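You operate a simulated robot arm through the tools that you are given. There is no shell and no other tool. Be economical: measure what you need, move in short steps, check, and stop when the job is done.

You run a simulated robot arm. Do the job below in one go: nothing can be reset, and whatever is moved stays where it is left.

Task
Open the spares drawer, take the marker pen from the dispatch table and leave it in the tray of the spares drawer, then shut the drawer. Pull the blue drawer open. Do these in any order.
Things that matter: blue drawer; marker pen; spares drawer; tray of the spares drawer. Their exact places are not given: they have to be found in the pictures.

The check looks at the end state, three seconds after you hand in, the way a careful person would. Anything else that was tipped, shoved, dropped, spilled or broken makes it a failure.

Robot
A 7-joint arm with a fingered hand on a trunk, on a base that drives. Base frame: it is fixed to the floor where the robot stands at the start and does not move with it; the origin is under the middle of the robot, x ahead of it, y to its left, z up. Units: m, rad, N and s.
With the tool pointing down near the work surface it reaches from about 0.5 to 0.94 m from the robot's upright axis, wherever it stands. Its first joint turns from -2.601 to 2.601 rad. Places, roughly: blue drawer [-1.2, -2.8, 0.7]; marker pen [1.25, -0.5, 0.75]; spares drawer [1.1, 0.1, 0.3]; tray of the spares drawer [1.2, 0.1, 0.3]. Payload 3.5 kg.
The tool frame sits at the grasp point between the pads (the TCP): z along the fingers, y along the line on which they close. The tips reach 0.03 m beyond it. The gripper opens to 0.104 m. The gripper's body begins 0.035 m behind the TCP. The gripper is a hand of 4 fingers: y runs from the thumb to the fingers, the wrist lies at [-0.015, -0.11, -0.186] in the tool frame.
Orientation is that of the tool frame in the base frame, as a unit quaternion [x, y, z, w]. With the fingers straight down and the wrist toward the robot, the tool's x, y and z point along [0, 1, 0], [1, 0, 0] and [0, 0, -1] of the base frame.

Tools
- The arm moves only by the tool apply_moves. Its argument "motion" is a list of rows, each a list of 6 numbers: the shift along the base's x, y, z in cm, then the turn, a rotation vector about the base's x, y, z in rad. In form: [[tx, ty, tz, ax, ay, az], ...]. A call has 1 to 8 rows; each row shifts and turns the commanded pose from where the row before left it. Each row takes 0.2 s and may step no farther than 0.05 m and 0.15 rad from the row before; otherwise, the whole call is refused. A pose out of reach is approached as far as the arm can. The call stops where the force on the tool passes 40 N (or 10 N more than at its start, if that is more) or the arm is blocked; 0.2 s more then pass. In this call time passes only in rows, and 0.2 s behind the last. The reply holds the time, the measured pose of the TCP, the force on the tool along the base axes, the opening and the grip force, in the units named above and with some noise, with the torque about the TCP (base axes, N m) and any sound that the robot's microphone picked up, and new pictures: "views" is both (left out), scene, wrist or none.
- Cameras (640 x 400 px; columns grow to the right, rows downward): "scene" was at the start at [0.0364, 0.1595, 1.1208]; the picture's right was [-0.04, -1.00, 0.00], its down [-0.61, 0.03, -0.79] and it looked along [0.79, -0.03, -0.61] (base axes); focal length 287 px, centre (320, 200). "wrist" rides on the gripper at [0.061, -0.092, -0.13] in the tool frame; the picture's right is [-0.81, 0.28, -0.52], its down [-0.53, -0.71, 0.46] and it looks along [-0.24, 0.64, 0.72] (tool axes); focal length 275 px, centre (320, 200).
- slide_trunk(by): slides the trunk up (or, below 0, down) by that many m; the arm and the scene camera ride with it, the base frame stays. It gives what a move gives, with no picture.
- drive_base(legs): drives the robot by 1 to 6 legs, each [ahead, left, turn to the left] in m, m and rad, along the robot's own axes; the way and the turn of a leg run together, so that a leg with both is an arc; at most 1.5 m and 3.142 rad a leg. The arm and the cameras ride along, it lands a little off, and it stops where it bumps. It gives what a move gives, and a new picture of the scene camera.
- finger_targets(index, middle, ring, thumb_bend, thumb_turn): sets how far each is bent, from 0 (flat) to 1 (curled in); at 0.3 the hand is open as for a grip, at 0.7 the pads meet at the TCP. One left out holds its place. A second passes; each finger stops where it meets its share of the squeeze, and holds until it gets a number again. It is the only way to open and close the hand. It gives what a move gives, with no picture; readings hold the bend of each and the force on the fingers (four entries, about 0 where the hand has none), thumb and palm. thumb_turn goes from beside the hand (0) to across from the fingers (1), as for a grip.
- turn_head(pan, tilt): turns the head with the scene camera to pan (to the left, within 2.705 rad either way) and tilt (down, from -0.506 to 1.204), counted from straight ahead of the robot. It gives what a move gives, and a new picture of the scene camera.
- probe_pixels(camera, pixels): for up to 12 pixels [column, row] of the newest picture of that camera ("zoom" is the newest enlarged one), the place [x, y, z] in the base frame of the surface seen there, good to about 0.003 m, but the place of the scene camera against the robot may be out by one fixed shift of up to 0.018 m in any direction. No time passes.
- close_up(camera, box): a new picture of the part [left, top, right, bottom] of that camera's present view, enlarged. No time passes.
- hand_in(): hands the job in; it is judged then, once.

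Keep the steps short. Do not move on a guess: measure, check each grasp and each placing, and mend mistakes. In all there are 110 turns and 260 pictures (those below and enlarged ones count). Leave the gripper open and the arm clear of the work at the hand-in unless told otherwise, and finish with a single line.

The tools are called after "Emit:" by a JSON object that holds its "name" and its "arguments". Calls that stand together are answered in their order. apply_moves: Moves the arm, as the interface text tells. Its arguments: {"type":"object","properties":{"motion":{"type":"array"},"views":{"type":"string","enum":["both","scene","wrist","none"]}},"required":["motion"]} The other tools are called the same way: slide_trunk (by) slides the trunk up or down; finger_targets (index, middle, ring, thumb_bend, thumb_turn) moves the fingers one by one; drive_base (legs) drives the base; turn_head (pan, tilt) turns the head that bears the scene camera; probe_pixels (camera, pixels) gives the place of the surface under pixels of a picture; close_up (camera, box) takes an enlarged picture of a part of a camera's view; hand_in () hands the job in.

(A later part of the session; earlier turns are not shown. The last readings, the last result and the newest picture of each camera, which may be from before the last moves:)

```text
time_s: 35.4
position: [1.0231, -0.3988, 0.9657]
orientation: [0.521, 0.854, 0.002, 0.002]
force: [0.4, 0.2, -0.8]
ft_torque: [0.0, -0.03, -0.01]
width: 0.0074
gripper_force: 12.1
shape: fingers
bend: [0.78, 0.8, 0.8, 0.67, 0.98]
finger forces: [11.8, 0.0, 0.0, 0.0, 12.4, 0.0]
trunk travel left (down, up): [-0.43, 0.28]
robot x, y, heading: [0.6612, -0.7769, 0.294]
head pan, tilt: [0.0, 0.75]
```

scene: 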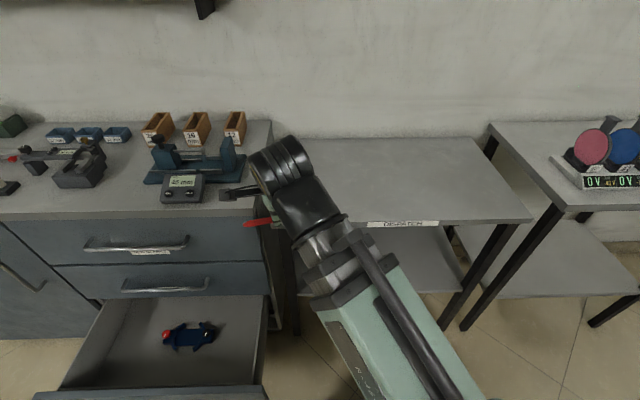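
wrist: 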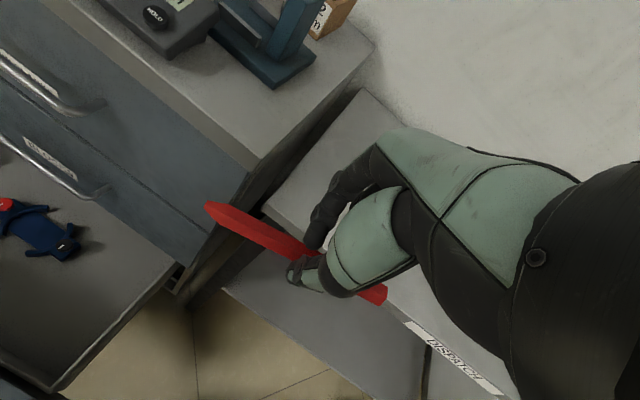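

Going well. Continuing the arc over the drawer's right side.

Emit:
{"name": "apply_moves", "arguments": {"motion": [[-3.6, 2.75, 0, 0, 0, 0.148], [-3.6, 2.7, 0, 0, 0, 0.148], [-3.9, 2.2, 0, 0, 0, 0.148], [-3.9, 2.1, 0, 0, 0, 0.148]]}}

Emit:
{"name": "turn_head", "arguments": {"pan": 0.6, "tilt": 0.95}}

```text
time_s: 36.4
position: [0.8725, -0.2989, 0.966]
orientation: [0.249, 0.968, 0.002, 0.001]
force: [0.4, -0.3, 0.0]
ft_torque: [0.04, -0.01, -0.01]
width: 0.0076
gripper_force: 12.1
shape: fingers
bend: [0.78, 0.8, 0.8, 0.67, 0.98]
finger forces: [11.8, 0.1, 0.0, 0.0, 12.3, 0.0]
trunk travel left (down, up): [-0.43, 0.28]
robot x, y, heading: [0.6587, -0.7793, 0.294]
head pan, tilt: [0.0, 0.75]
```

scene: 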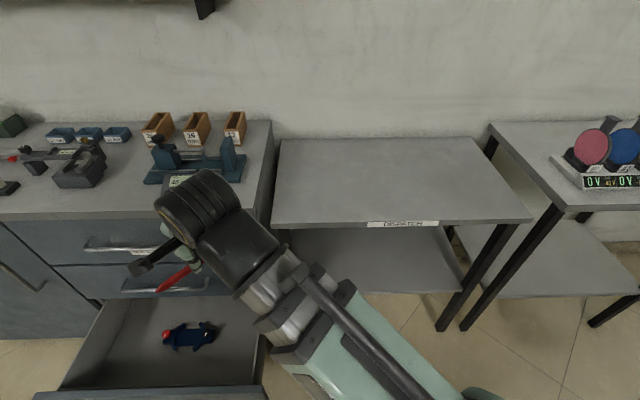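
wrist: 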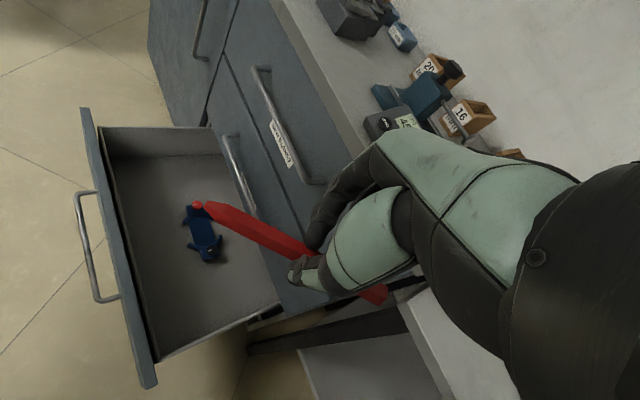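

```text
time_s: 37.4
position: [0.8732, -0.2984, 0.9652]
orientation: [0.252, 0.968, 0.002, 0.001]
force: [0.4, -0.2, 0.6]
ft_torque: [0.01, 0.02, 0.01]
width: 0.0074
gripper_force: 11.7
shape: fingers
bend: [0.78, 0.8, 0.8, 0.67, 0.98]
finger forces: [11.7, 0.0, 0.0, 0.0, 12.3, 0.1]
trunk travel left (down, up): [-0.43, 0.28]
robot x, y, heading: [0.6626, -0.7775, 0.292]
head pan, tilt: [0.6, 0.949]
```

scene: 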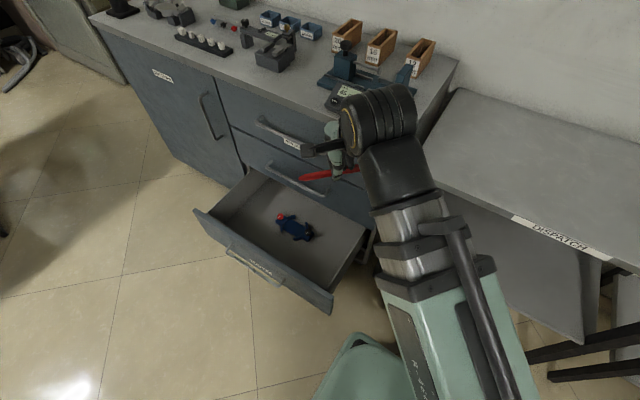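

I'll probe the tray extents and gadget in the wrist view.

Emit:
{"name": "probe_pixels", "arguments": {"camera": "wrist", "pixels": [[163, 352], [278, 303], [150, 340], [215, 262], [195, 262], [220, 290], [190, 310], [155, 375], [100, 150], [245, 270], [200, 250], [172, 300]]}}

```text
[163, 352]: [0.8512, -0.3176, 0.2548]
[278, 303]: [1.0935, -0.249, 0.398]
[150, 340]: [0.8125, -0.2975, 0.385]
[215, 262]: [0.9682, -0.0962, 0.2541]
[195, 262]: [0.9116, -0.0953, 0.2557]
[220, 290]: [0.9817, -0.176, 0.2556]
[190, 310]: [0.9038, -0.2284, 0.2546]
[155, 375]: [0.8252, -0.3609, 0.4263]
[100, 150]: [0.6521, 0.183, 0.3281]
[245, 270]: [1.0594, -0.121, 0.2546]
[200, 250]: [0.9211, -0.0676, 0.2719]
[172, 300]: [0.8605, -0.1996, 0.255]
```

Tray floor z 0.255; the free right area spans t −0.37…−0.55. Target is (0.919, −0.196). I'll move over it, then lower with the trunk by 0.30.

Emit:
{"name": "apply_moves", "arguments": {"motion": [[1.5, 3.4, 0, 0, 0, 0], [1.5, 3.4, 0, 0, 0, 0], [1.5, 3.4, 0, 0, 0, 0]], "views": "none"}}

Emit:
{"name": "slide_trunk", "arguments": {"by": -0.3}}

Emit:
{"name": "close_up", "arguments": {"camera": "scene", "box": [0, 0, 640, 400]}}

Emit:
{"name": "close_up", "arguments": {"camera": "wrist", "box": [0, 0, 640, 400]}}

```text
time_s: 38.2
position: [0.9196, -0.198, 0.964]
orientation: [0.251, 0.968, 0.002, 0.001]
force: [0.6, 0.0, 0.2]
ft_torque: [-0.04, -0.01, 0.01]
width: 0.0075
gripper_force: 12.0
shape: fingers
bend: [0.78, 0.8, 0.8, 0.67, 0.98]
finger forces: [11.8, 0.1, 0.1, 0.0, 12.2, 0.0]
trunk travel left (down, up): [-0.43, 0.28]
robot x, y, heading: [0.6637, -0.7768, 0.293]
head pan, tilt: [0.6, 0.949]
```

```text
time_s: 41.2
position: [0.9197, -0.1981, 0.6651]
orientation: [0.252, 0.968, 0.003, 0.001]
force: [0.7, 1.2, 0.2]
ft_torque: [-0.02, 0.01, -0.01]
width: 0.0076
gripper_force: 12.3
shape: fingers
bend: [0.78, 0.8, 0.8, 0.67, 0.98]
finger forces: [11.9, 0.0, 0.0, 0.0, 12.3, 0.1]
trunk travel left (down, up): [-0.13, 0.58]
robot x, y, heading: [0.6621, -0.7752, 0.295]
head pan, tilt: [0.6, 0.949]
```

```text
1.00 times, centred on (320, 200) of scene (not enlarged: the box is as wide or as high as the picture)
```

zoom: 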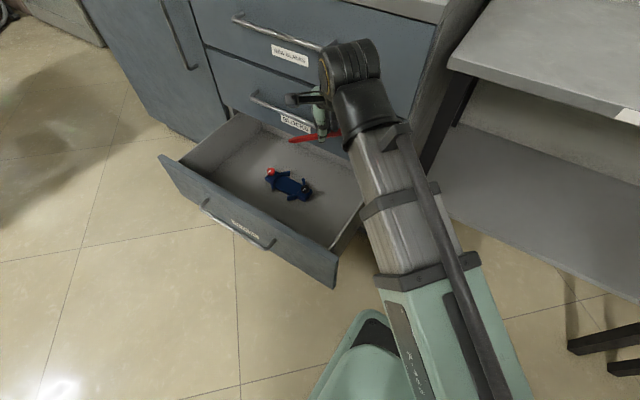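

```text
1.00 times, centred on (320, 200) of wrist (not enlarged: the box is as wide or as high as the picture)
```

zoom: 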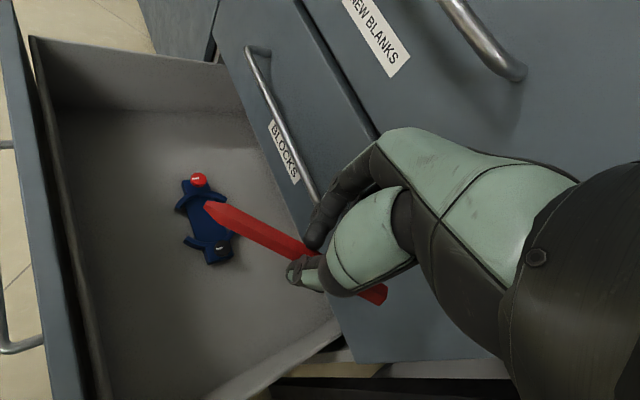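

Emit:
{"name": "probe_pixels", "arguments": {"camera": "zoom", "pixels": [[208, 207], [381, 297], [312, 238], [345, 175], [312, 190], [375, 150], [300, 272], [250, 230]]}}

```text
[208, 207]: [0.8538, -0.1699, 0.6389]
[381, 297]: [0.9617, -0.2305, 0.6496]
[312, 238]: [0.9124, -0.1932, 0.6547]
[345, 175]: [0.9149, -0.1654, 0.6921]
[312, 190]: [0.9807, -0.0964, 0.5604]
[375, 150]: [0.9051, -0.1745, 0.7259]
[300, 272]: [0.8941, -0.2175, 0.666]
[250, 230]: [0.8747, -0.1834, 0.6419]
```

Pen is level, ends at n 0.77–0.855, t −0.41…−0.495: inside the free area and clear of handles. Lowering by arm, checking partway.

Emit:
{"name": "apply_moves", "arguments": {"motion": [[0, 0, -4.5, 0, 0, 0], [0, 0, -4.5, 0, 0, 0], [0, 0, -4.5, 0, 0, 0], [0, 0, -4.5, 0, 0, 0], [0, 0, -4.5, 0, 0, 0]]}}

```text
time_s: 42.4
position: [0.9209, -0.1985, 0.4393]
orientation: [0.252, 0.968, 0.003, 0.0]
force: [0.6, 0.4, -0.2]
ft_torque: [0.02, -0.02, -0.01]
width: 0.0072
gripper_force: 11.8
shape: fingers
bend: [0.78, 0.8, 0.8, 0.67, 0.97]
finger forces: [11.9, 0.1, 0.1, 0.0, 11.1, 0.0]
trunk travel left (down, up): [-0.13, 0.58]
robot x, y, heading: [0.6613, -0.7753, 0.29]
head pan, tilt: [0.6, 0.949]
```

scene: 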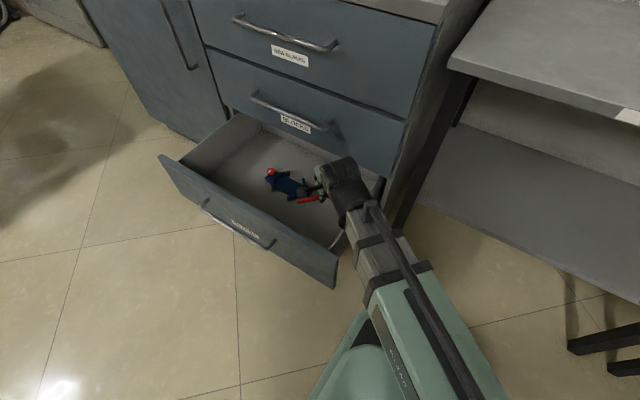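
wrist: 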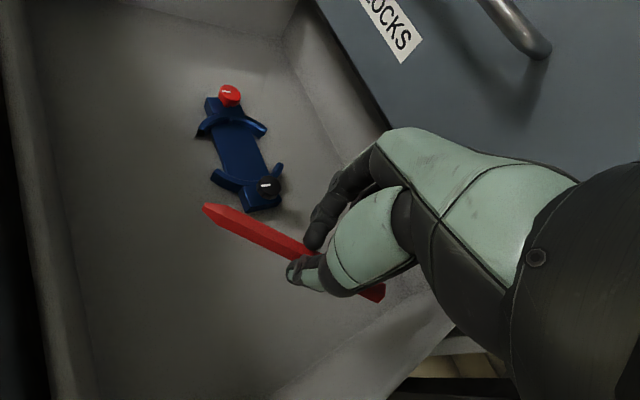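

The forearm crosses over the drawer's right wall. I'll check its clearance before going lower.

Emit:
{"name": "close_up", "arguments": {"camera": "scene", "box": [260, 130, 460, 300]}}

Emit:
{"name": "probe_pixels", "arguments": {"camera": "scene", "pixels": [[340, 165], [345, 195], [355, 215], [365, 240], [375, 265], [390, 300], [336, 240], [380, 182]]}}

```text
2.35 times, centred on (360, 215) of scene
```

zoom: 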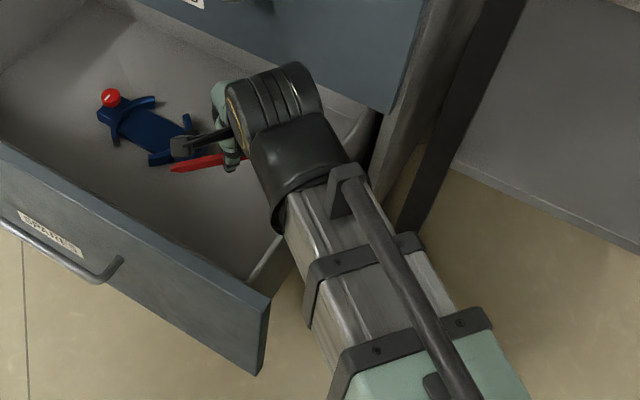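

```text
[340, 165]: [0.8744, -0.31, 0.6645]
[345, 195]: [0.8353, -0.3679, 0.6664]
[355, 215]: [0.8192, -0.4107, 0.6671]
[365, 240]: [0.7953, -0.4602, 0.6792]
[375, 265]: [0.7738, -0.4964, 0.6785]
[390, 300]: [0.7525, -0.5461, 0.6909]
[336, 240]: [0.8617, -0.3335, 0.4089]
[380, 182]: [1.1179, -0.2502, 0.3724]
```

Forearm underside should be about 0.57 now, panel top 0.43. I'll lower 9 cm, shifting 3 cm deeper toward the cabinet for more clearance, and check again.

Emit:
{"name": "apply_moves", "arguments": {"motion": [[0, 0, -4, 0, 0, 0], [1.4, 0.4, -3, 0, 0, 0], [1.4, 0.4, -2.5, 0, 0, 0]]}}

Emit:
{"name": "close_up", "arguments": {"camera": "scene", "box": [260, 130, 460, 300]}}

```text
time_s: 43.2
position: [0.9477, -0.1874, 0.345]
orientation: [0.251, 0.968, 0.002, 0.002]
force: [0.4, -0.2, 0.9]
ft_torque: [-0.01, 0.01, 0.01]
width: 0.0
gripper_force: 0.1
shape: fingers
bend: [0.79, 0.8, 0.8, 0.71, 0.97]
finger forces: [0.0, 0.0, 0.1, 0.1, 0.0, 0.0]
trunk travel left (down, up): [-0.13, 0.58]
robot x, y, heading: [0.6614, -0.7749, 0.294]
head pan, tilt: [0.6, 0.949]
```

scene: 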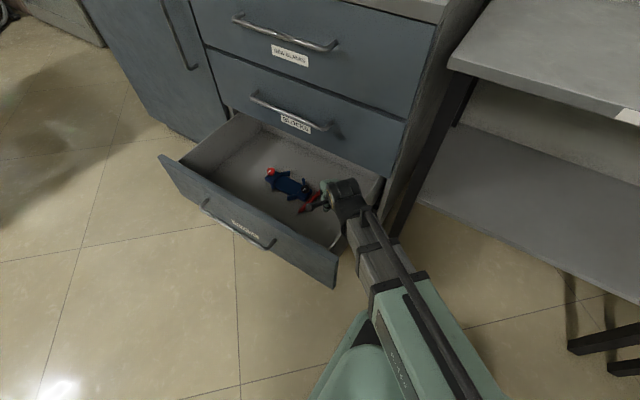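
wrist: 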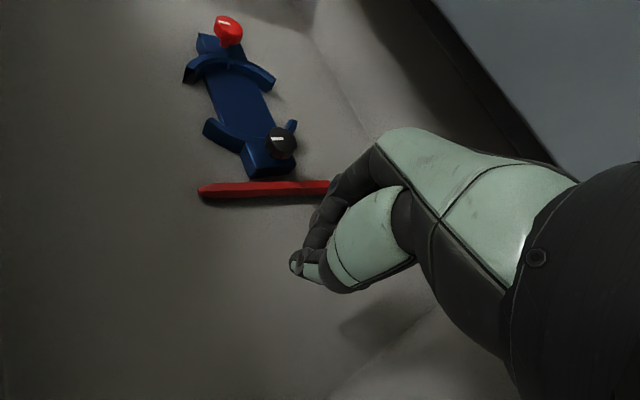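

```text
2.35 times, centred on (360, 215) of scene
```

zoom: 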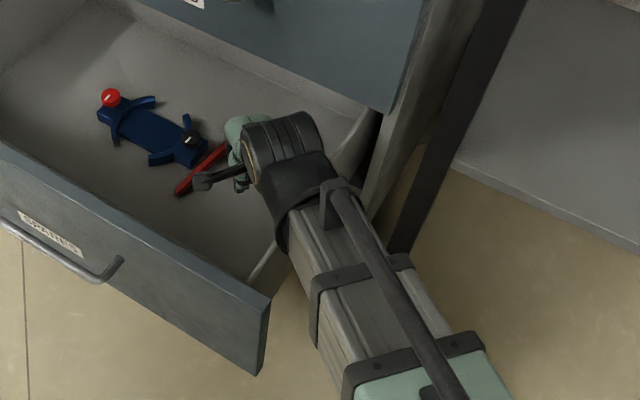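

The pen slipped out and dropped from low height into the tray beside the blue part. I'll retreat upward and inspect.

Emit:
{"name": "apply_moves", "arguments": {"motion": [[-1.4, -0.4, 3, 0, 0, 0], [-1.4, -0.4, 4, 0, 0, 0], [0, 0, 4.5, 0, 0, 0], [0, 0, 4.5, 0, 0, 0], [0, 0, 4.5, 0, 0, 0]]}}

Emit:
{"name": "close_up", "arguments": {"camera": "wrist", "box": [100, 60, 420, 300]}}

```text
time_s: 44.4
position: [0.9177, -0.1988, 0.5493]
orientation: [0.252, 0.968, 0.003, 0.0]
force: [0.7, -0.5, 0.0]
ft_torque: [0.0, -0.01, 0.02]
width: 0.0
gripper_force: 0.1
shape: fingers
bend: [0.79, 0.8, 0.8, 0.71, 0.97]
finger forces: [0.1, 0.0, 0.0, 0.0, 0.0, 0.1]
trunk travel left (down, up): [-0.13, 0.58]
robot x, y, heading: [0.6605, -0.7779, 0.291]
head pan, tilt: [0.6, 0.949]
```

scene: 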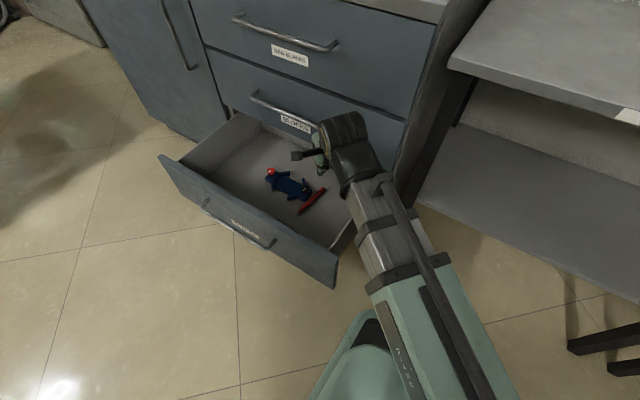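
wrist: 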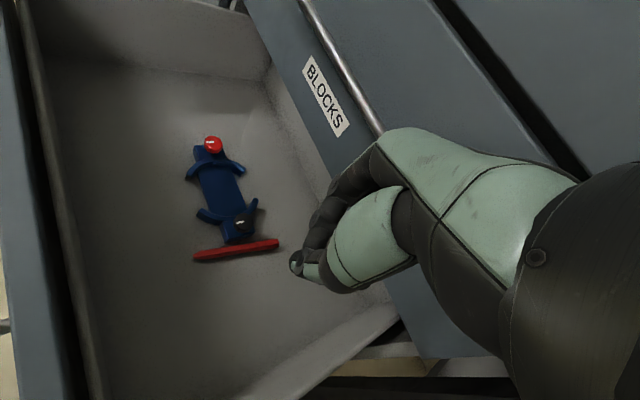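

```text
1.67 times, centred on (260, 180) of wrist
```

zoom: 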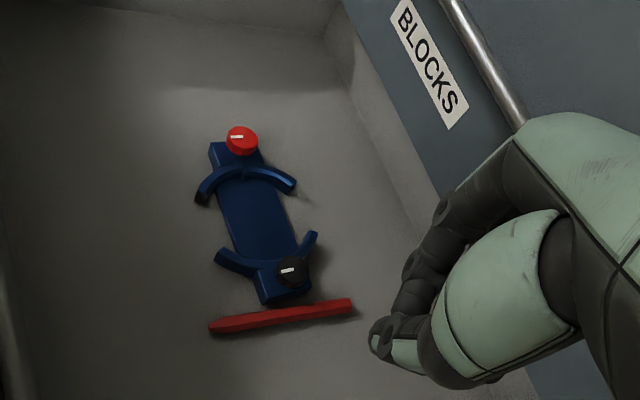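

The pen lies flat in the tray and the blue part is undisturbed. Now to shut the drawer: I'll bring the closed hand back out over the front panel to in front of the handle, turning it square to the face.

Emit:
{"name": "apply_moves", "arguments": {"motion": [[-3.89, -1.16, 0, 0, 0, -0.097], [-3.89, -1.16, 0, 0, 0, -0.097], [-3.89, -1.16, 0, 0, 0, -0.097], [-3.89, -1.16, 0, 0, 0, -0.097], [-4.6, 1.24, 0, 0, 0, -0.097], [-4.6, 1.24, 0, 0, 0, -0.097], [-4.6, 1.24, 0, 0, 0, -0.097], [-4.6, 1.24, 0, 0, 0, -0.097]]}}

```text
time_s: 46.2
position: [0.5805, -0.1944, 0.5502]
orientation: [0.601, 0.799, 0.002, 0.001]
force: [-0.3, 0.5, 1.2]
ft_torque: [-0.03, 0.03, 0.01]
width: 0.0002
gripper_force: 0.1
shape: fingers
bend: [0.79, 0.8, 0.8, 0.71, 0.97]
finger forces: [0.1, 0.1, 0.1, 0.1, 0.0, 0.0]
trunk travel left (down, up): [-0.13, 0.58]
robot x, y, heading: [0.6589, -0.7779, 0.292]
head pan, tilt: [0.6, 0.949]
```

scene: 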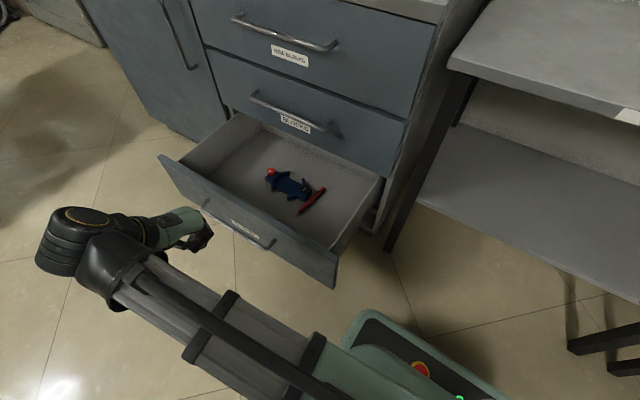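
wrist: 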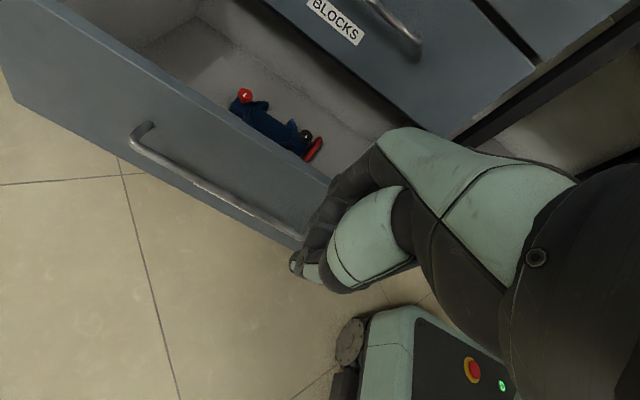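

Emit:
{"name": "probe_pixels", "arguments": {"camera": "scene", "pixels": [[395, 340], [420, 368], [450, 390], [205, 205], [237, 228], [272, 244], [250, 300], [300, 345]]}}

Emit:
{"name": "apply_moves", "arguments": {"motion": [[-1.4, 4.75, 0, 0, 0, 0], [-1.4, 4.75, 0, 0, 0, 0], [0, 0, -4, 0, 0, 0], [0, 0, -4, 0, 0, 0]]}}

```text
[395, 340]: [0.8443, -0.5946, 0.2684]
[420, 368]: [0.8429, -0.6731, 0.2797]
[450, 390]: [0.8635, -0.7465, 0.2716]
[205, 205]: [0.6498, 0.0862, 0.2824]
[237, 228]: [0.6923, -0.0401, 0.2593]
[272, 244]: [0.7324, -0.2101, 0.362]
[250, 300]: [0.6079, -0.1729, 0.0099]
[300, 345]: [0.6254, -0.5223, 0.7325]
```

```text
time_s: 47.2
position: [0.5503, -0.0988, 0.4689]
orientation: [0.599, 0.8, 0.002, 0.002]
force: [-0.2, 0.6, 1.1]
ft_torque: [-0.01, 0.01, 0.03]
width: 0.0
gripper_force: 0.1
shape: fingers
bend: [0.79, 0.8, 0.8, 0.71, 0.97]
finger forces: [0.0, 0.0, 0.0, 0.0, 0.0, 0.0]
trunk travel left (down, up): [-0.13, 0.58]
robot x, y, heading: [0.6593, -0.7745, 0.297]
head pan, tilt: [0.6, 0.949]
```

scene: 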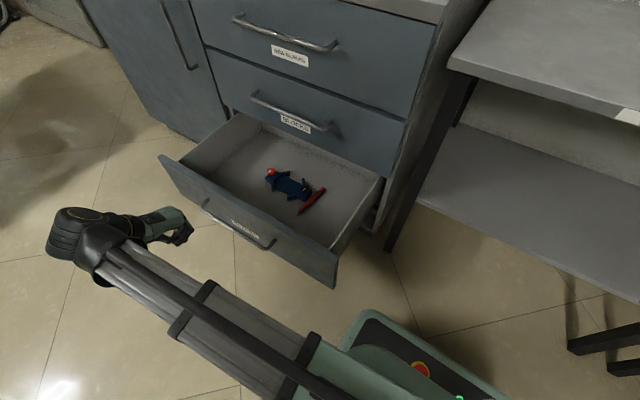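
wrist: 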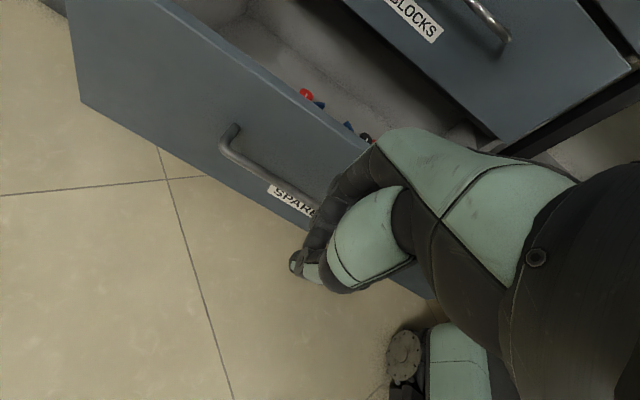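

Aligned with the handle's middle. Lower to z≈0.36 and advance until contact.

Emit:
{"name": "apply_moves", "arguments": {"motion": [[0, 0, -4, 0, 0, 0], [0, 0, -4, 0, 0, 0], [0, 0, -3, 0, 0, 0], [2.87, 0.86, 0, 0, 0, 0], [1.92, 0.57, 0, 0, 0, 0], [1.92, 0.57, 0, 0, 0, 0]]}}

```text
time_s: 48.6
position: [0.6177, -0.0797, 0.3595]
orientation: [0.599, 0.801, 0.002, 0.001]
force: [-0.5, 0.5, 0.6]
ft_torque: [-0.01, 0.02, 0.02]
width: 0.0001
gripper_force: 0.0
shape: fingers
bend: [0.79, 0.8, 0.8, 0.71, 0.97]
finger forces: [0.0, 0.0, 0.1, 0.0, 0.1, 0.0]
trunk travel left (down, up): [-0.13, 0.58]
robot x, y, heading: [0.6582, -0.7746, 0.296]
head pan, tilt: [0.6, 0.949]
```

scene: 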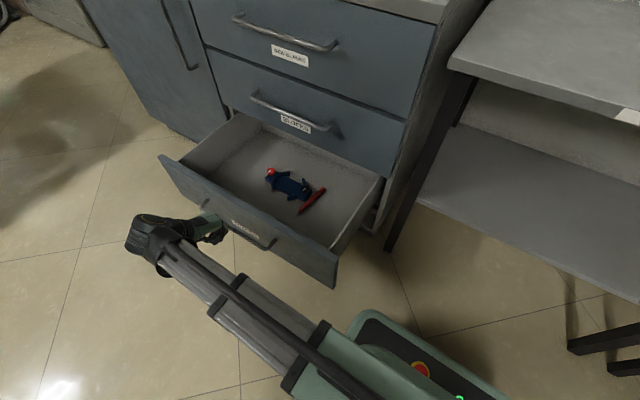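
wrist: 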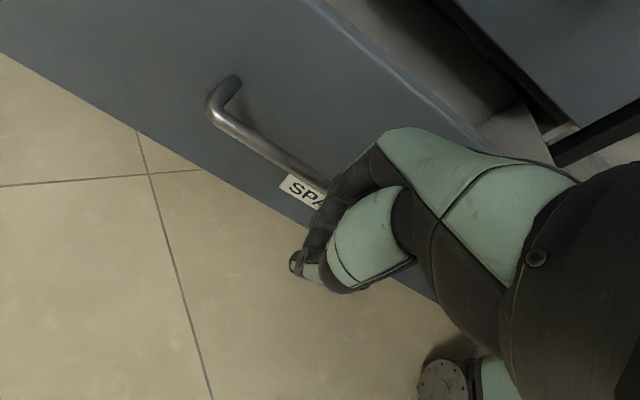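

Just about touching. Pushing inward in gentle steps.

Emit:
{"name": "apply_moves", "arguments": {"motion": [[1.92, 0.57, 0, 0, 0, 0], [1.92, 0.57, 0, 0, 0, 0], [1.92, 0.57, 0, 0, 0, 0], [2.4, 0.71, 0, 0, 0, 0], [2.4, 0.71, 0, 0, 0, 0]], "views": "scene"}}

```text
time_s: 49.8
position: [0.7243, -0.0482, 0.3596]
orientation: [0.599, 0.801, 0.003, 0.002]
force: [0.3, 0.3, 0.2]
ft_torque: [-0.01, -0.03, -0.01]
width: 0.0001
gripper_force: 0.0
shape: fingers
bend: [0.79, 0.8, 0.8, 0.71, 0.97]
finger forces: [0.0, 0.0, 0.0, 0.0, 0.0, 0.0]
trunk travel left (down, up): [-0.13, 0.58]
robot x, y, heading: [0.6582, -0.7748, 0.294]
head pan, tilt: [0.6, 0.949]
```

scene: 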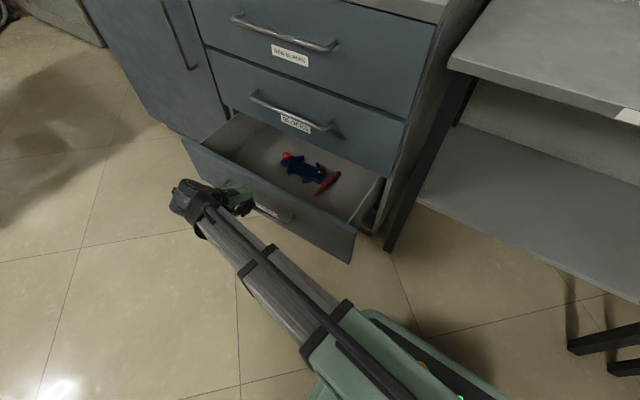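

Drawer is moving in and contents stay put. Continuing.

Emit:
{"name": "apply_moves", "arguments": {"motion": [[2.4, 0.71, 0, 0, 0, 0], [2.4, 0.71, 0, 0, 0, 0], [2.4, 0.71, 0, 0, 0, 0], [2.4, 0.71, 0, 0, 0, 0], [2.4, 0.71, 0, 0, 0, 0]]}}

```text
time_s: 51.0
position: [0.8467, -0.0124, 0.3596]
orientation: [0.6, 0.8, 0.002, 0.001]
force: [0.6, -0.3, 0.4]
ft_torque: [-0.01, 0.02, 0.02]
width: 0.0001
gripper_force: 0.1
shape: fingers
bend: [0.79, 0.8, 0.8, 0.7, 0.97]
finger forces: [0.0, 0.1, 0.1, 0.0, 0.1, 0.0]
trunk travel left (down, up): [-0.13, 0.58]
robot x, y, heading: [0.657, -0.7743, 0.291]
head pan, tilt: [0.6, 0.949]
```

scene: 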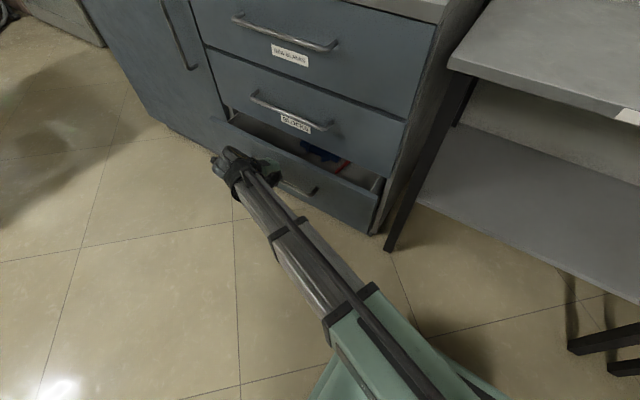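
wrist: 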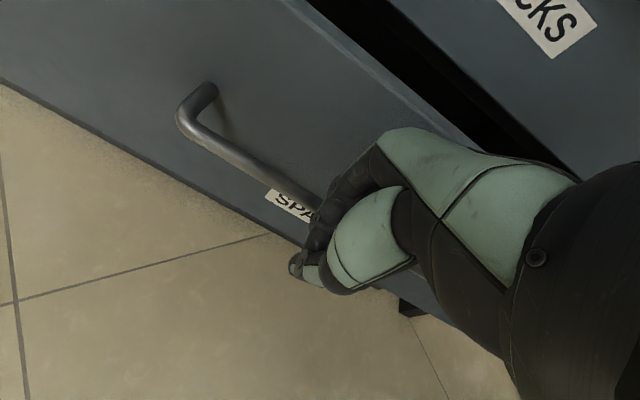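

About 7–8 cm left. Continuing in smaller steps until it seats.

Emit:
{"name": "apply_moves", "arguments": {"motion": [[1.92, 0.57, 0, 0, 0, 0], [1.92, 0.57, 0, 0, 0, 0], [1.44, 0.43, 0, 0, 0, 0], [0.96, 0.29, 0, 0, 0, 0], [0.96, 0.29, 0, 0, 0, 0]]}}

```text
time_s: 52.2
position: [0.9181, 0.0079, 0.3599]
orientation: [0.6, 0.8, 0.002, 0.001]
force: [0.2, 0.4, 0.1]
ft_torque: [0.01, 0.01, -0.01]
width: 0.0
gripper_force: 0.4
shape: fingers
bend: [0.79, 0.8, 0.8, 0.7, 0.98]
finger forces: [0.4, 0.0, 0.0, 0.0, 0.0, 0.1]
trunk travel left (down, up): [-0.13, 0.58]
robot x, y, heading: [0.6602, -0.7776, 0.297]
head pan, tilt: [0.6, 0.949]
```

scene: 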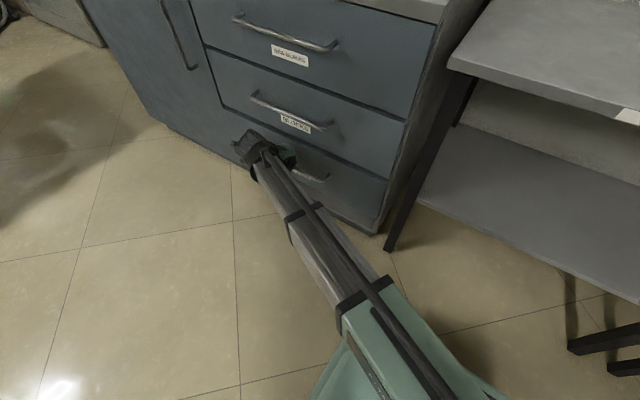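
wrist: 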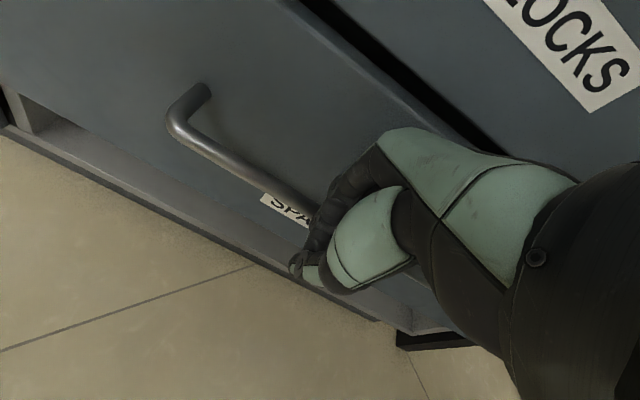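

Emit:
{"name": "probe_pixels", "arguments": {"camera": "wrist", "pixels": [[180, 128], [220, 158], [250, 180], [150, 60], [580, 60], [300, 60]]}}

Emit:
{"name": "apply_moves", "arguments": {"motion": [[0.6, 0.18, 0, 0, 0, 0], [0.6, 0.18, 0, 0, 0, 0], [0.6, 0.18, 0, 0, 0, 0], [0.6, 0.18, 0, 0, 0, 0]], "views": "wrist"}}

```text
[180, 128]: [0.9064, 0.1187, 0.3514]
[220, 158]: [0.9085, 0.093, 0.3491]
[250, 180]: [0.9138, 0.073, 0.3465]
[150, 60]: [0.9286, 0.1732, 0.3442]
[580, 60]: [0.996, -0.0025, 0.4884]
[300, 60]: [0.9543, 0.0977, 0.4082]
```

```text
time_s: 53.2
position: [0.9393, 0.0159, 0.362]
orientation: [0.598, 0.801, 0.005, 0.0]
force: [-17.5, -3.3, 24.0]
ft_torque: [0.13, -0.02, 0.08]
width: 0.0011
gripper_force: 14.6
shape: fingers
bend: [0.79, 0.81, 0.8, 0.68, 0.98]
finger forces: [23.8, 5.0, 0.0, 0.1, 0.0, 0.1]
trunk travel left (down, up): [-0.13, 0.58]
robot x, y, heading: [0.6609, -0.7799, 0.298]
head pan, tilt: [0.6, 0.949]
```

wrist: 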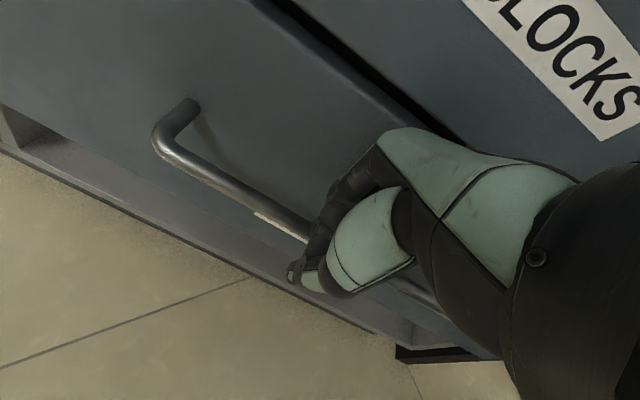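

Seated (17 N push). Backing straight off and checking that the drawer stays flush.

Emit:
{"name": "apply_moves", "arguments": {"motion": [[-1, -0.3, 0, 0, 0, 0], [-1.92, -0.57, 0, 0, 0, 0], [-3.8, -1.14, 0, 0, 0, 0], [-3.8, -1.14, 0, 0, 0, 0], [-3.8, -1.14, 0, 0, 0, 0]]}}

Emit:
{"name": "probe_pixels", "arguments": {"camera": "wrist", "pixels": [[200, 60], [100, 40], [500, 60], [560, 90]]}}

Emit:
{"name": "close_up", "arguments": {"camera": "scene", "box": [180, 60, 420, 250]}}

```text
time_s: 54.4
position: [0.7961, -0.0284, 0.36]
orientation: [0.6, 0.8, 0.002, 0.002]
force: [0.4, -0.2, 0.5]
ft_torque: [-0.02, 0.0, -0.03]
width: 0.0002
gripper_force: 0.1
shape: fingers
bend: [0.79, 0.8, 0.8, 0.69, 0.98]
finger forces: [0.0, 0.1, 0.1, 0.0, 0.0, 0.0]
trunk travel left (down, up): [-0.13, 0.58]
robot x, y, heading: [0.6634, -0.7833, 0.291]
head pan, tilt: [0.6, 0.949]
```

scene: 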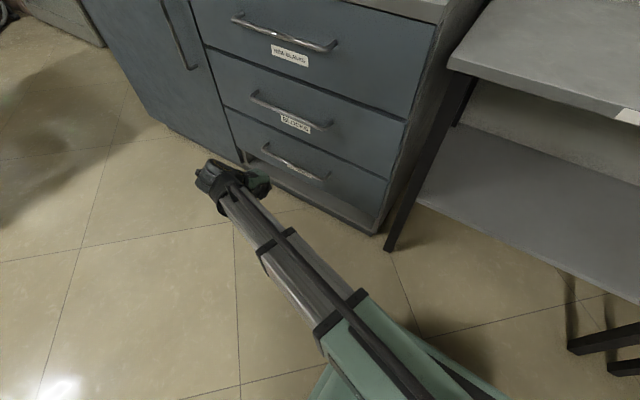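
wrist: 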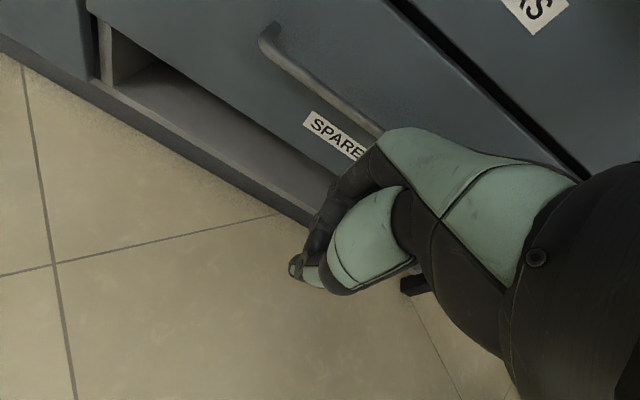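

```text
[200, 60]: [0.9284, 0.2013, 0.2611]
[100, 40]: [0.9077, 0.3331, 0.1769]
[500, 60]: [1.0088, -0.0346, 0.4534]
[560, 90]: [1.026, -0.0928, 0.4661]
```

```text
2.11 times, centred on (300, 155) of scene
```

zoom: 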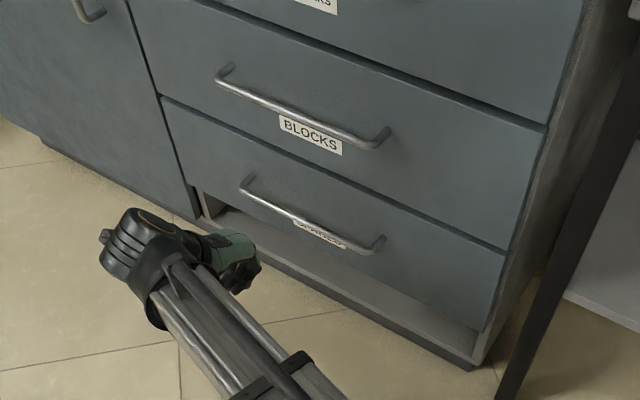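

The drawer is flush again. Now I'll open the hand, raise the trunk, and pull the arm in for driving.

Emit:
{"name": "finger_targets", "arguments": {"index": 0.3, "middle": 0.3, "ring": 0.3, "thumb_bend": 0.3}}

Emit:
{"name": "slide_trunk", "arguments": {"by": 0.4}}

Emit:
{"name": "apply_moves", "arguments": {"motion": [[-0.52, -3, 2, 0, 0, 0.148], [-0.52, -3, 2, 0, 0, 0.148], [-0.52, -3, 2, 0, 0, 0.148], [-0.52, -3, 2, 0, 0, 0.148], [-0.52, -3, 2, 0, 0, 0.148], [-0.52, -3, 2, 0, 0, 0.148], [-0.52, -3, 2, 0, 0, 0.148]], "views": "none"}}

Emit:
{"name": "turn_head", "arguments": {"pan": -2.0, "tilt": 0.5}}

```text
time_s: 55.4
position: [0.796, -0.0275, 0.3613]
orientation: [0.599, 0.801, 0.002, 0.001]
force: [0.7, 0.1, -0.5]
ft_torque: [-0.01, 0.01, -0.01]
width: 0.1026
gripper_force: 0.0
shape: fingers
bend: [0.3, 0.3, 0.3, 0.3, 0.98]
finger forces: [0.0, 0.0, 0.0, 0.0, 0.0, 0.0]
trunk travel left (down, up): [-0.13, 0.58]
robot x, y, heading: [0.6603, -0.7771, 0.294]
head pan, tilt: [0.6, 0.949]
```

```text
time_s: 59.2
position: [0.797, -0.0272, 0.7599]
orientation: [0.599, 0.801, 0.003, 0.001]
force: [0.6, 0.3, -0.6]
ft_torque: [-0.01, 0.0, 0.04]
width: 0.1027
gripper_force: 0.2
shape: fingers
bend: [0.3, 0.3, 0.3, 0.3, 0.98]
finger forces: [0.1, 0.0, 0.0, 0.1, 0.1, 0.0]
trunk travel left (down, up): [-0.53, 0.18]
robot x, y, heading: [0.6605, -0.7724, 0.295]
head pan, tilt: [0.6, 0.949]
```

```text
time_s: 60.8
position: [0.7583, -0.2392, 0.9027]
orientation: [0.123, 0.992, 0.002, 0.0]
force: [-0.2, 0.7, 0.2]
ft_torque: [0.05, 0.0, 0.0]
width: 0.103
gripper_force: 0.0
shape: fingers
bend: [0.3, 0.3, 0.3, 0.3, 0.98]
finger forces: [0.1, 0.1, 0.1, 0.0, 0.1, 0.0]
trunk travel left (down, up): [-0.53, 0.18]
robot x, y, heading: [0.6623, -0.7793, 0.291]
head pan, tilt: [0.6, 0.949]
```

```text
time_s: 63.1
position: [0.7591, -0.2383, 0.9015]
orientation: [0.125, 0.992, 0.003, 0.0]
force: [0.0, 0.0, -0.4]
ft_torque: [0.0, -0.04, 0.03]
width: 0.1029
gripper_force: 0.1
shape: fingers
bend: [0.3, 0.3, 0.3, 0.3, 0.98]
finger forces: [0.0, 0.0, 0.0, 0.0, 0.0, 0.1]
trunk travel left (down, up): [-0.53, 0.18]
robot x, y, heading: [0.6577, -0.7796, 0.296]
head pan, tilt: [-2.0, 0.499]
```

scene: 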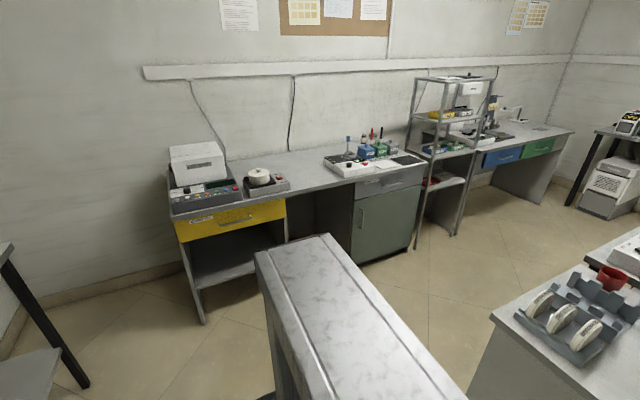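

The blue drawer is at about (502,155) with a green one next to it. I'll probe it and the obstacles on the route.

Emit:
{"name": "close_up", "arguments": {"camera": "scene", "box": [400, 70, 600, 250]}}

Emit:
{"name": "probe_pixels", "arguments": {"camera": "scene", "pixels": [[484, 164], [502, 157], [521, 150], [455, 232], [418, 247], [362, 265], [203, 323], [495, 318], [470, 390], [600, 218], [553, 207], [640, 228]]}}

```text
2.22 times, centred on (500, 160) of scene
```

zoom: 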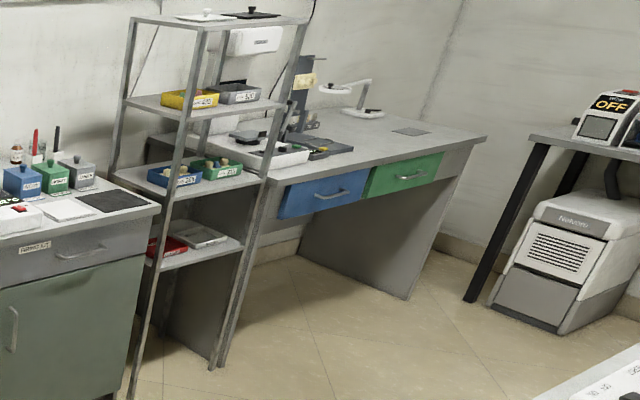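

```text
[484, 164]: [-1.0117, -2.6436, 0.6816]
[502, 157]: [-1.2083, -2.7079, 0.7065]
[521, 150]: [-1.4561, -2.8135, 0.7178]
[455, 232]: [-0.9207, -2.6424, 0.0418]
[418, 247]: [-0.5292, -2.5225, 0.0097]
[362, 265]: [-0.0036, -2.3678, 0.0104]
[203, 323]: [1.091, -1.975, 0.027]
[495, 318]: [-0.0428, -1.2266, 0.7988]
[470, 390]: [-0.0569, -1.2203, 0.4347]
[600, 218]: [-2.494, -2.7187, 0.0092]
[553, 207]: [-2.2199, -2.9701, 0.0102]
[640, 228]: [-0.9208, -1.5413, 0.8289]
```

The bench front is at t≈−2.25 and the island side at t≈−1.2, so the aisle is about 1 m wide. I'll slide right, then turn to face the bench, and look again.

Emit:
{"name": "drive_base", "arguments": {"legs": [[-0.1, -0.75, 0], [0, 0, -1.571]]}}

Emit:
{"name": "turn_head", "arguments": {"pan": -1.1, "tilt": 0.6}}

```text
time_s: 71.1
position: [1.3187, -1.6328, 0.9013]
orientation: [0.796, 0.606, 0.002, 0.002]
force: [0.0, -0.6, -1.1]
ft_torque: [0.0, -0.03, -0.03]
width: 0.1031
gripper_force: 0.1
shape: fingers
bend: [0.3, 0.3, 0.3, 0.3, 0.98]
finger forces: [0.0, 0.0, 0.0, 0.0, 0.0, 0.0]
trunk travel left (down, up): [-0.53, 0.18]
robot x, y, heading: [0.7847, -1.5267, -1.297]
head pan, tilt: [-2.0, 0.499]
```

scene: 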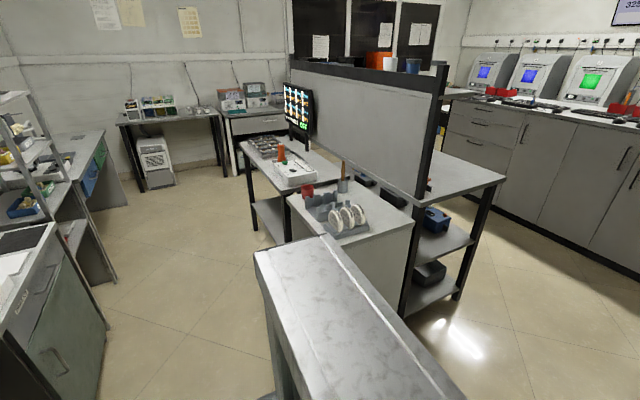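

```text
time_s: 72.3
position: [1.32, -1.6329, 0.9005]
orientation: [0.796, 0.606, 0.001, 0.002]
force: [-1.0, -0.9, 0.1]
ft_torque: [-0.01, -0.02, 0.0]
width: 0.1028
gripper_force: 0.0
shape: fingers
bend: [0.3, 0.3, 0.3, 0.3, 0.98]
finger forces: [0.0, 0.1, 0.0, 0.1, 0.1, 0.1]
trunk travel left (down, up): [-0.53, 0.18]
robot x, y, heading: [0.7823, -1.518, -1.297]
head pan, tilt: [-1.1, 0.6]
```

scene: 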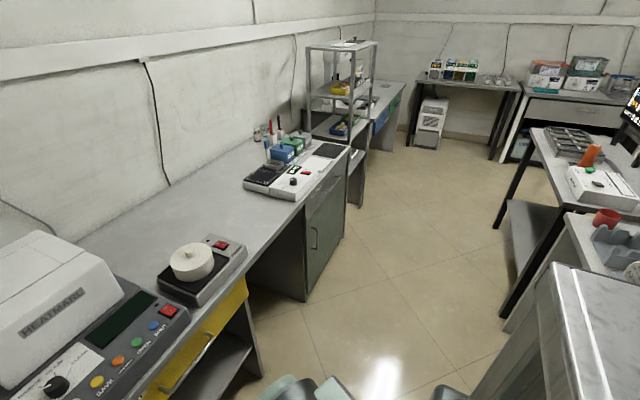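

I'll probe the aisle limits: island leg (505,315), (497,228), rack leg, and the blue drawer.

Emit:
{"name": "probe_pixels", "arguments": {"camera": "scene", "pixels": [[504, 315], [496, 228], [512, 330], [552, 215], [305, 300], [350, 208], [365, 178], [380, 120], [395, 105], [530, 130], [492, 158], [260, 375]]}}

Emit:
{"name": "close_up", "arguments": {"camera": "scene", "box": [290, 30, 450, 220]}}

```text
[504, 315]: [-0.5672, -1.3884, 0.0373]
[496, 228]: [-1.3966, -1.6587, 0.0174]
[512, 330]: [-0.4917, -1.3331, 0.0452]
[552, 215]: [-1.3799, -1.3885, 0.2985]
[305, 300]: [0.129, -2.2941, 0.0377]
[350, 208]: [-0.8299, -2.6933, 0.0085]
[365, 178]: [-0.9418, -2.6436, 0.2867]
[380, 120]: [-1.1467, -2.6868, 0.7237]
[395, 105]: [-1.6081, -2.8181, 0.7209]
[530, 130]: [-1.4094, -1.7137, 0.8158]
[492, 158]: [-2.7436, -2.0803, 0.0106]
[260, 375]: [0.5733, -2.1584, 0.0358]
```

```text
2.11 times, centred on (370, 125) of scene
```

zoom: 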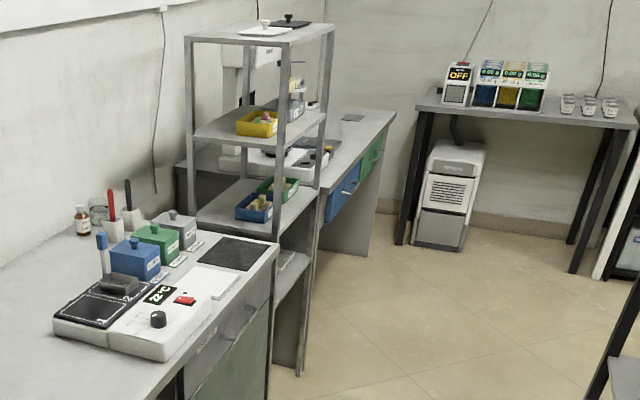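

Island side t≈−1.17…−1.24, bench t≈−2.25. I'll strafe right along the middle of the aisle by 1.75 m.

Emit:
{"name": "drive_base", "arguments": {"legs": [[0.04, -1.0, 0], [0.03, -0.75, 0.015]]}}

Emit:
{"name": "turn_head", "arguments": {"pan": -0.6, "tilt": 0.9}}

```text
time_s: 81.1
position: [-0.3298, -2.1688, 0.9017]
orientation: [0.786, 0.618, 0.001, 0.002]
force: [0.2, 0.6, 0.3]
ft_torque: [0.01, 0.02, 0.02]
width: 0.1029
gripper_force: 0.0
shape: fingers
bend: [0.3, 0.3, 0.3, 0.3, 0.98]
finger forces: [0.0, 0.1, 0.0, 0.0, 0.0, 0.1]
trunk travel left (down, up): [-0.53, 0.18]
robot x, y, heading: [-0.8697, -2.0763, -1.262]
head pan, tilt: [-1.1, 0.6]
```

scene: 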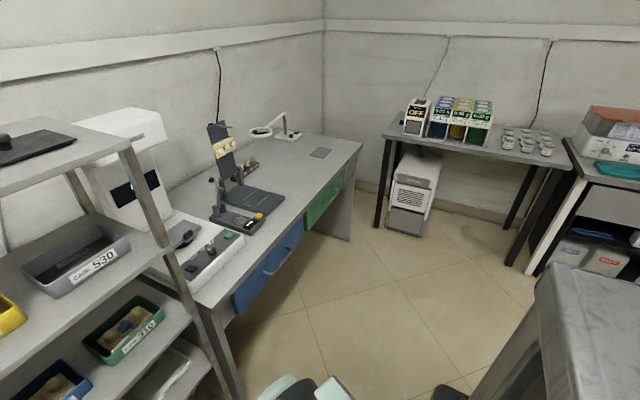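

```text
time_s: 82.0
position: [-0.3307, -2.1697, 0.9011]
orientation: [0.786, 0.618, 0.002, 0.002]
force: [1.1, 0.6, 0.8]
ft_torque: [0.01, 0.02, 0.0]
width: 0.1029
gripper_force: 0.1
shape: fingers
bend: [0.3, 0.3, 0.3, 0.3, 0.98]
finger forces: [0.0, 0.0, 0.1, 0.1, 0.1, 0.0]
trunk travel left (down, up): [-0.53, 0.18]
robot x, y, heading: [-0.87, -2.0773, -1.268]
head pan, tilt: [-0.6, 0.901]
```

scene: 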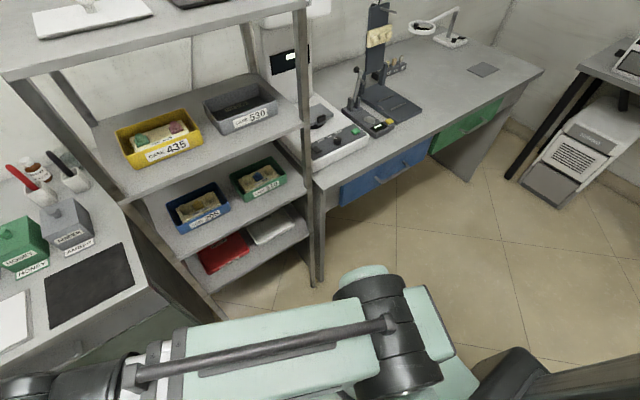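

Good position. I'll close in on the blue drawer and probe its handle and face.

Emit:
{"name": "close_up", "arguments": {"camera": "scene", "box": [310, 80, 550, 230]}}

```text
2.67 times, centred on (430, 155) of scene
```

zoom: 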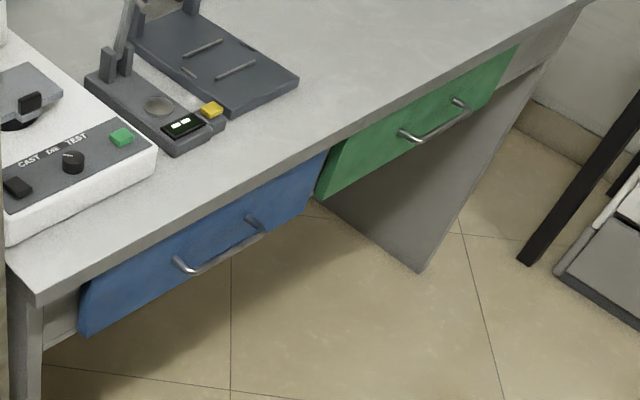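

Emit:
{"name": "probe_pixels", "arguments": {"camera": "zoom", "pixels": [[180, 264], [200, 268], [225, 257], [245, 247], [263, 235], [120, 290], [290, 190], [200, 235], [100, 320], [40, 298], [170, 225], [330, 150]]}}

```text
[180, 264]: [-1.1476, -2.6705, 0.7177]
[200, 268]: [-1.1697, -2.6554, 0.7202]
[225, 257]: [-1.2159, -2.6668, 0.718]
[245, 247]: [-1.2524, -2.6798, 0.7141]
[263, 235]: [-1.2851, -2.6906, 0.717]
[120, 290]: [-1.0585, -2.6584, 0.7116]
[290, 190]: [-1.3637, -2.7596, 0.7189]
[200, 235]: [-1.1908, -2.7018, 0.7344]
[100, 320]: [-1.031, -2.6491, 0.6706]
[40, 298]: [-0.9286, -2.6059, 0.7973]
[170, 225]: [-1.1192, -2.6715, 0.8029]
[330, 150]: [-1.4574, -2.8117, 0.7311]
```

Handle bar: centre (−1.225, −2.671, 0.717), 0.04 m off the face, which opens along (−0.285, 0.958). The rack is in front of me, and my arm points left, so standing just beyond the drawer is better. I'll strafe right another 0.97 m.

Emit:
{"name": "drive_base", "arguments": {"legs": [[0.0, -0.6, 0], [-0.08, -0.37, 0]]}}

Emit:
{"name": "turn_head", "arguments": {"pan": 0.5, "tilt": 0.85}}

```text
time_s: 87.4
position: [-1.2749, -2.3863, 0.9011]
orientation: [0.787, 0.618, 0.002, 0.002]
force: [-0.2, 0.0, 0.3]
ft_torque: [0.0, 0.0, 0.0]
width: 0.103
gripper_force: 0.0
shape: fingers
bend: [0.3, 0.3, 0.3, 0.3, 0.98]
finger forces: [0.0, 0.0, 0.1, 0.1, 0.1, 0.0]
trunk travel left (down, up): [-0.53, 0.18]
robot x, y, heading: [-1.8111, -2.2928, -1.273]
head pan, tilt: [-0.6, 0.901]
```

scene: 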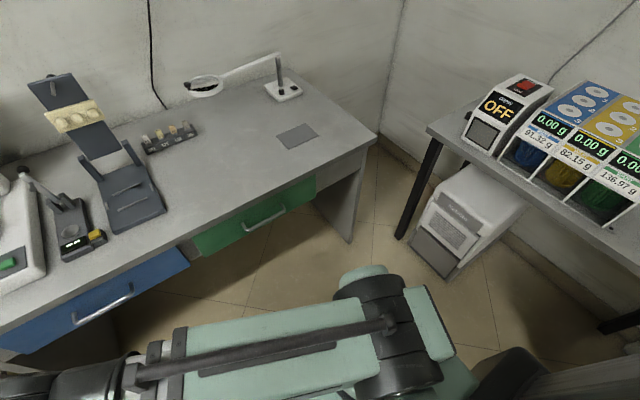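

```text
time_s: 88.7
position: [-1.2754, -2.3851, 0.9018]
orientation: [0.787, 0.617, 0.001, 0.002]
force: [-0.7, 0.1, -0.2]
ft_torque: [0.0, 0.0, -0.01]
width: 0.1029
gripper_force: 0.0
shape: fingers
bend: [0.3, 0.3, 0.3, 0.3, 0.98]
finger forces: [0.0, 0.0, 0.0, 0.0, 0.0, 0.1]
trunk travel left (down, up): [-0.53, 0.18]
robot x, y, heading: [-1.8159, -2.2925, -1.264]
head pan, tilt: [0.499, 0.85]
```

scene: 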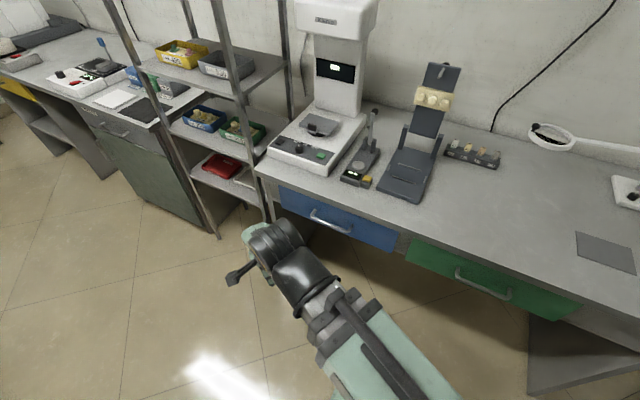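

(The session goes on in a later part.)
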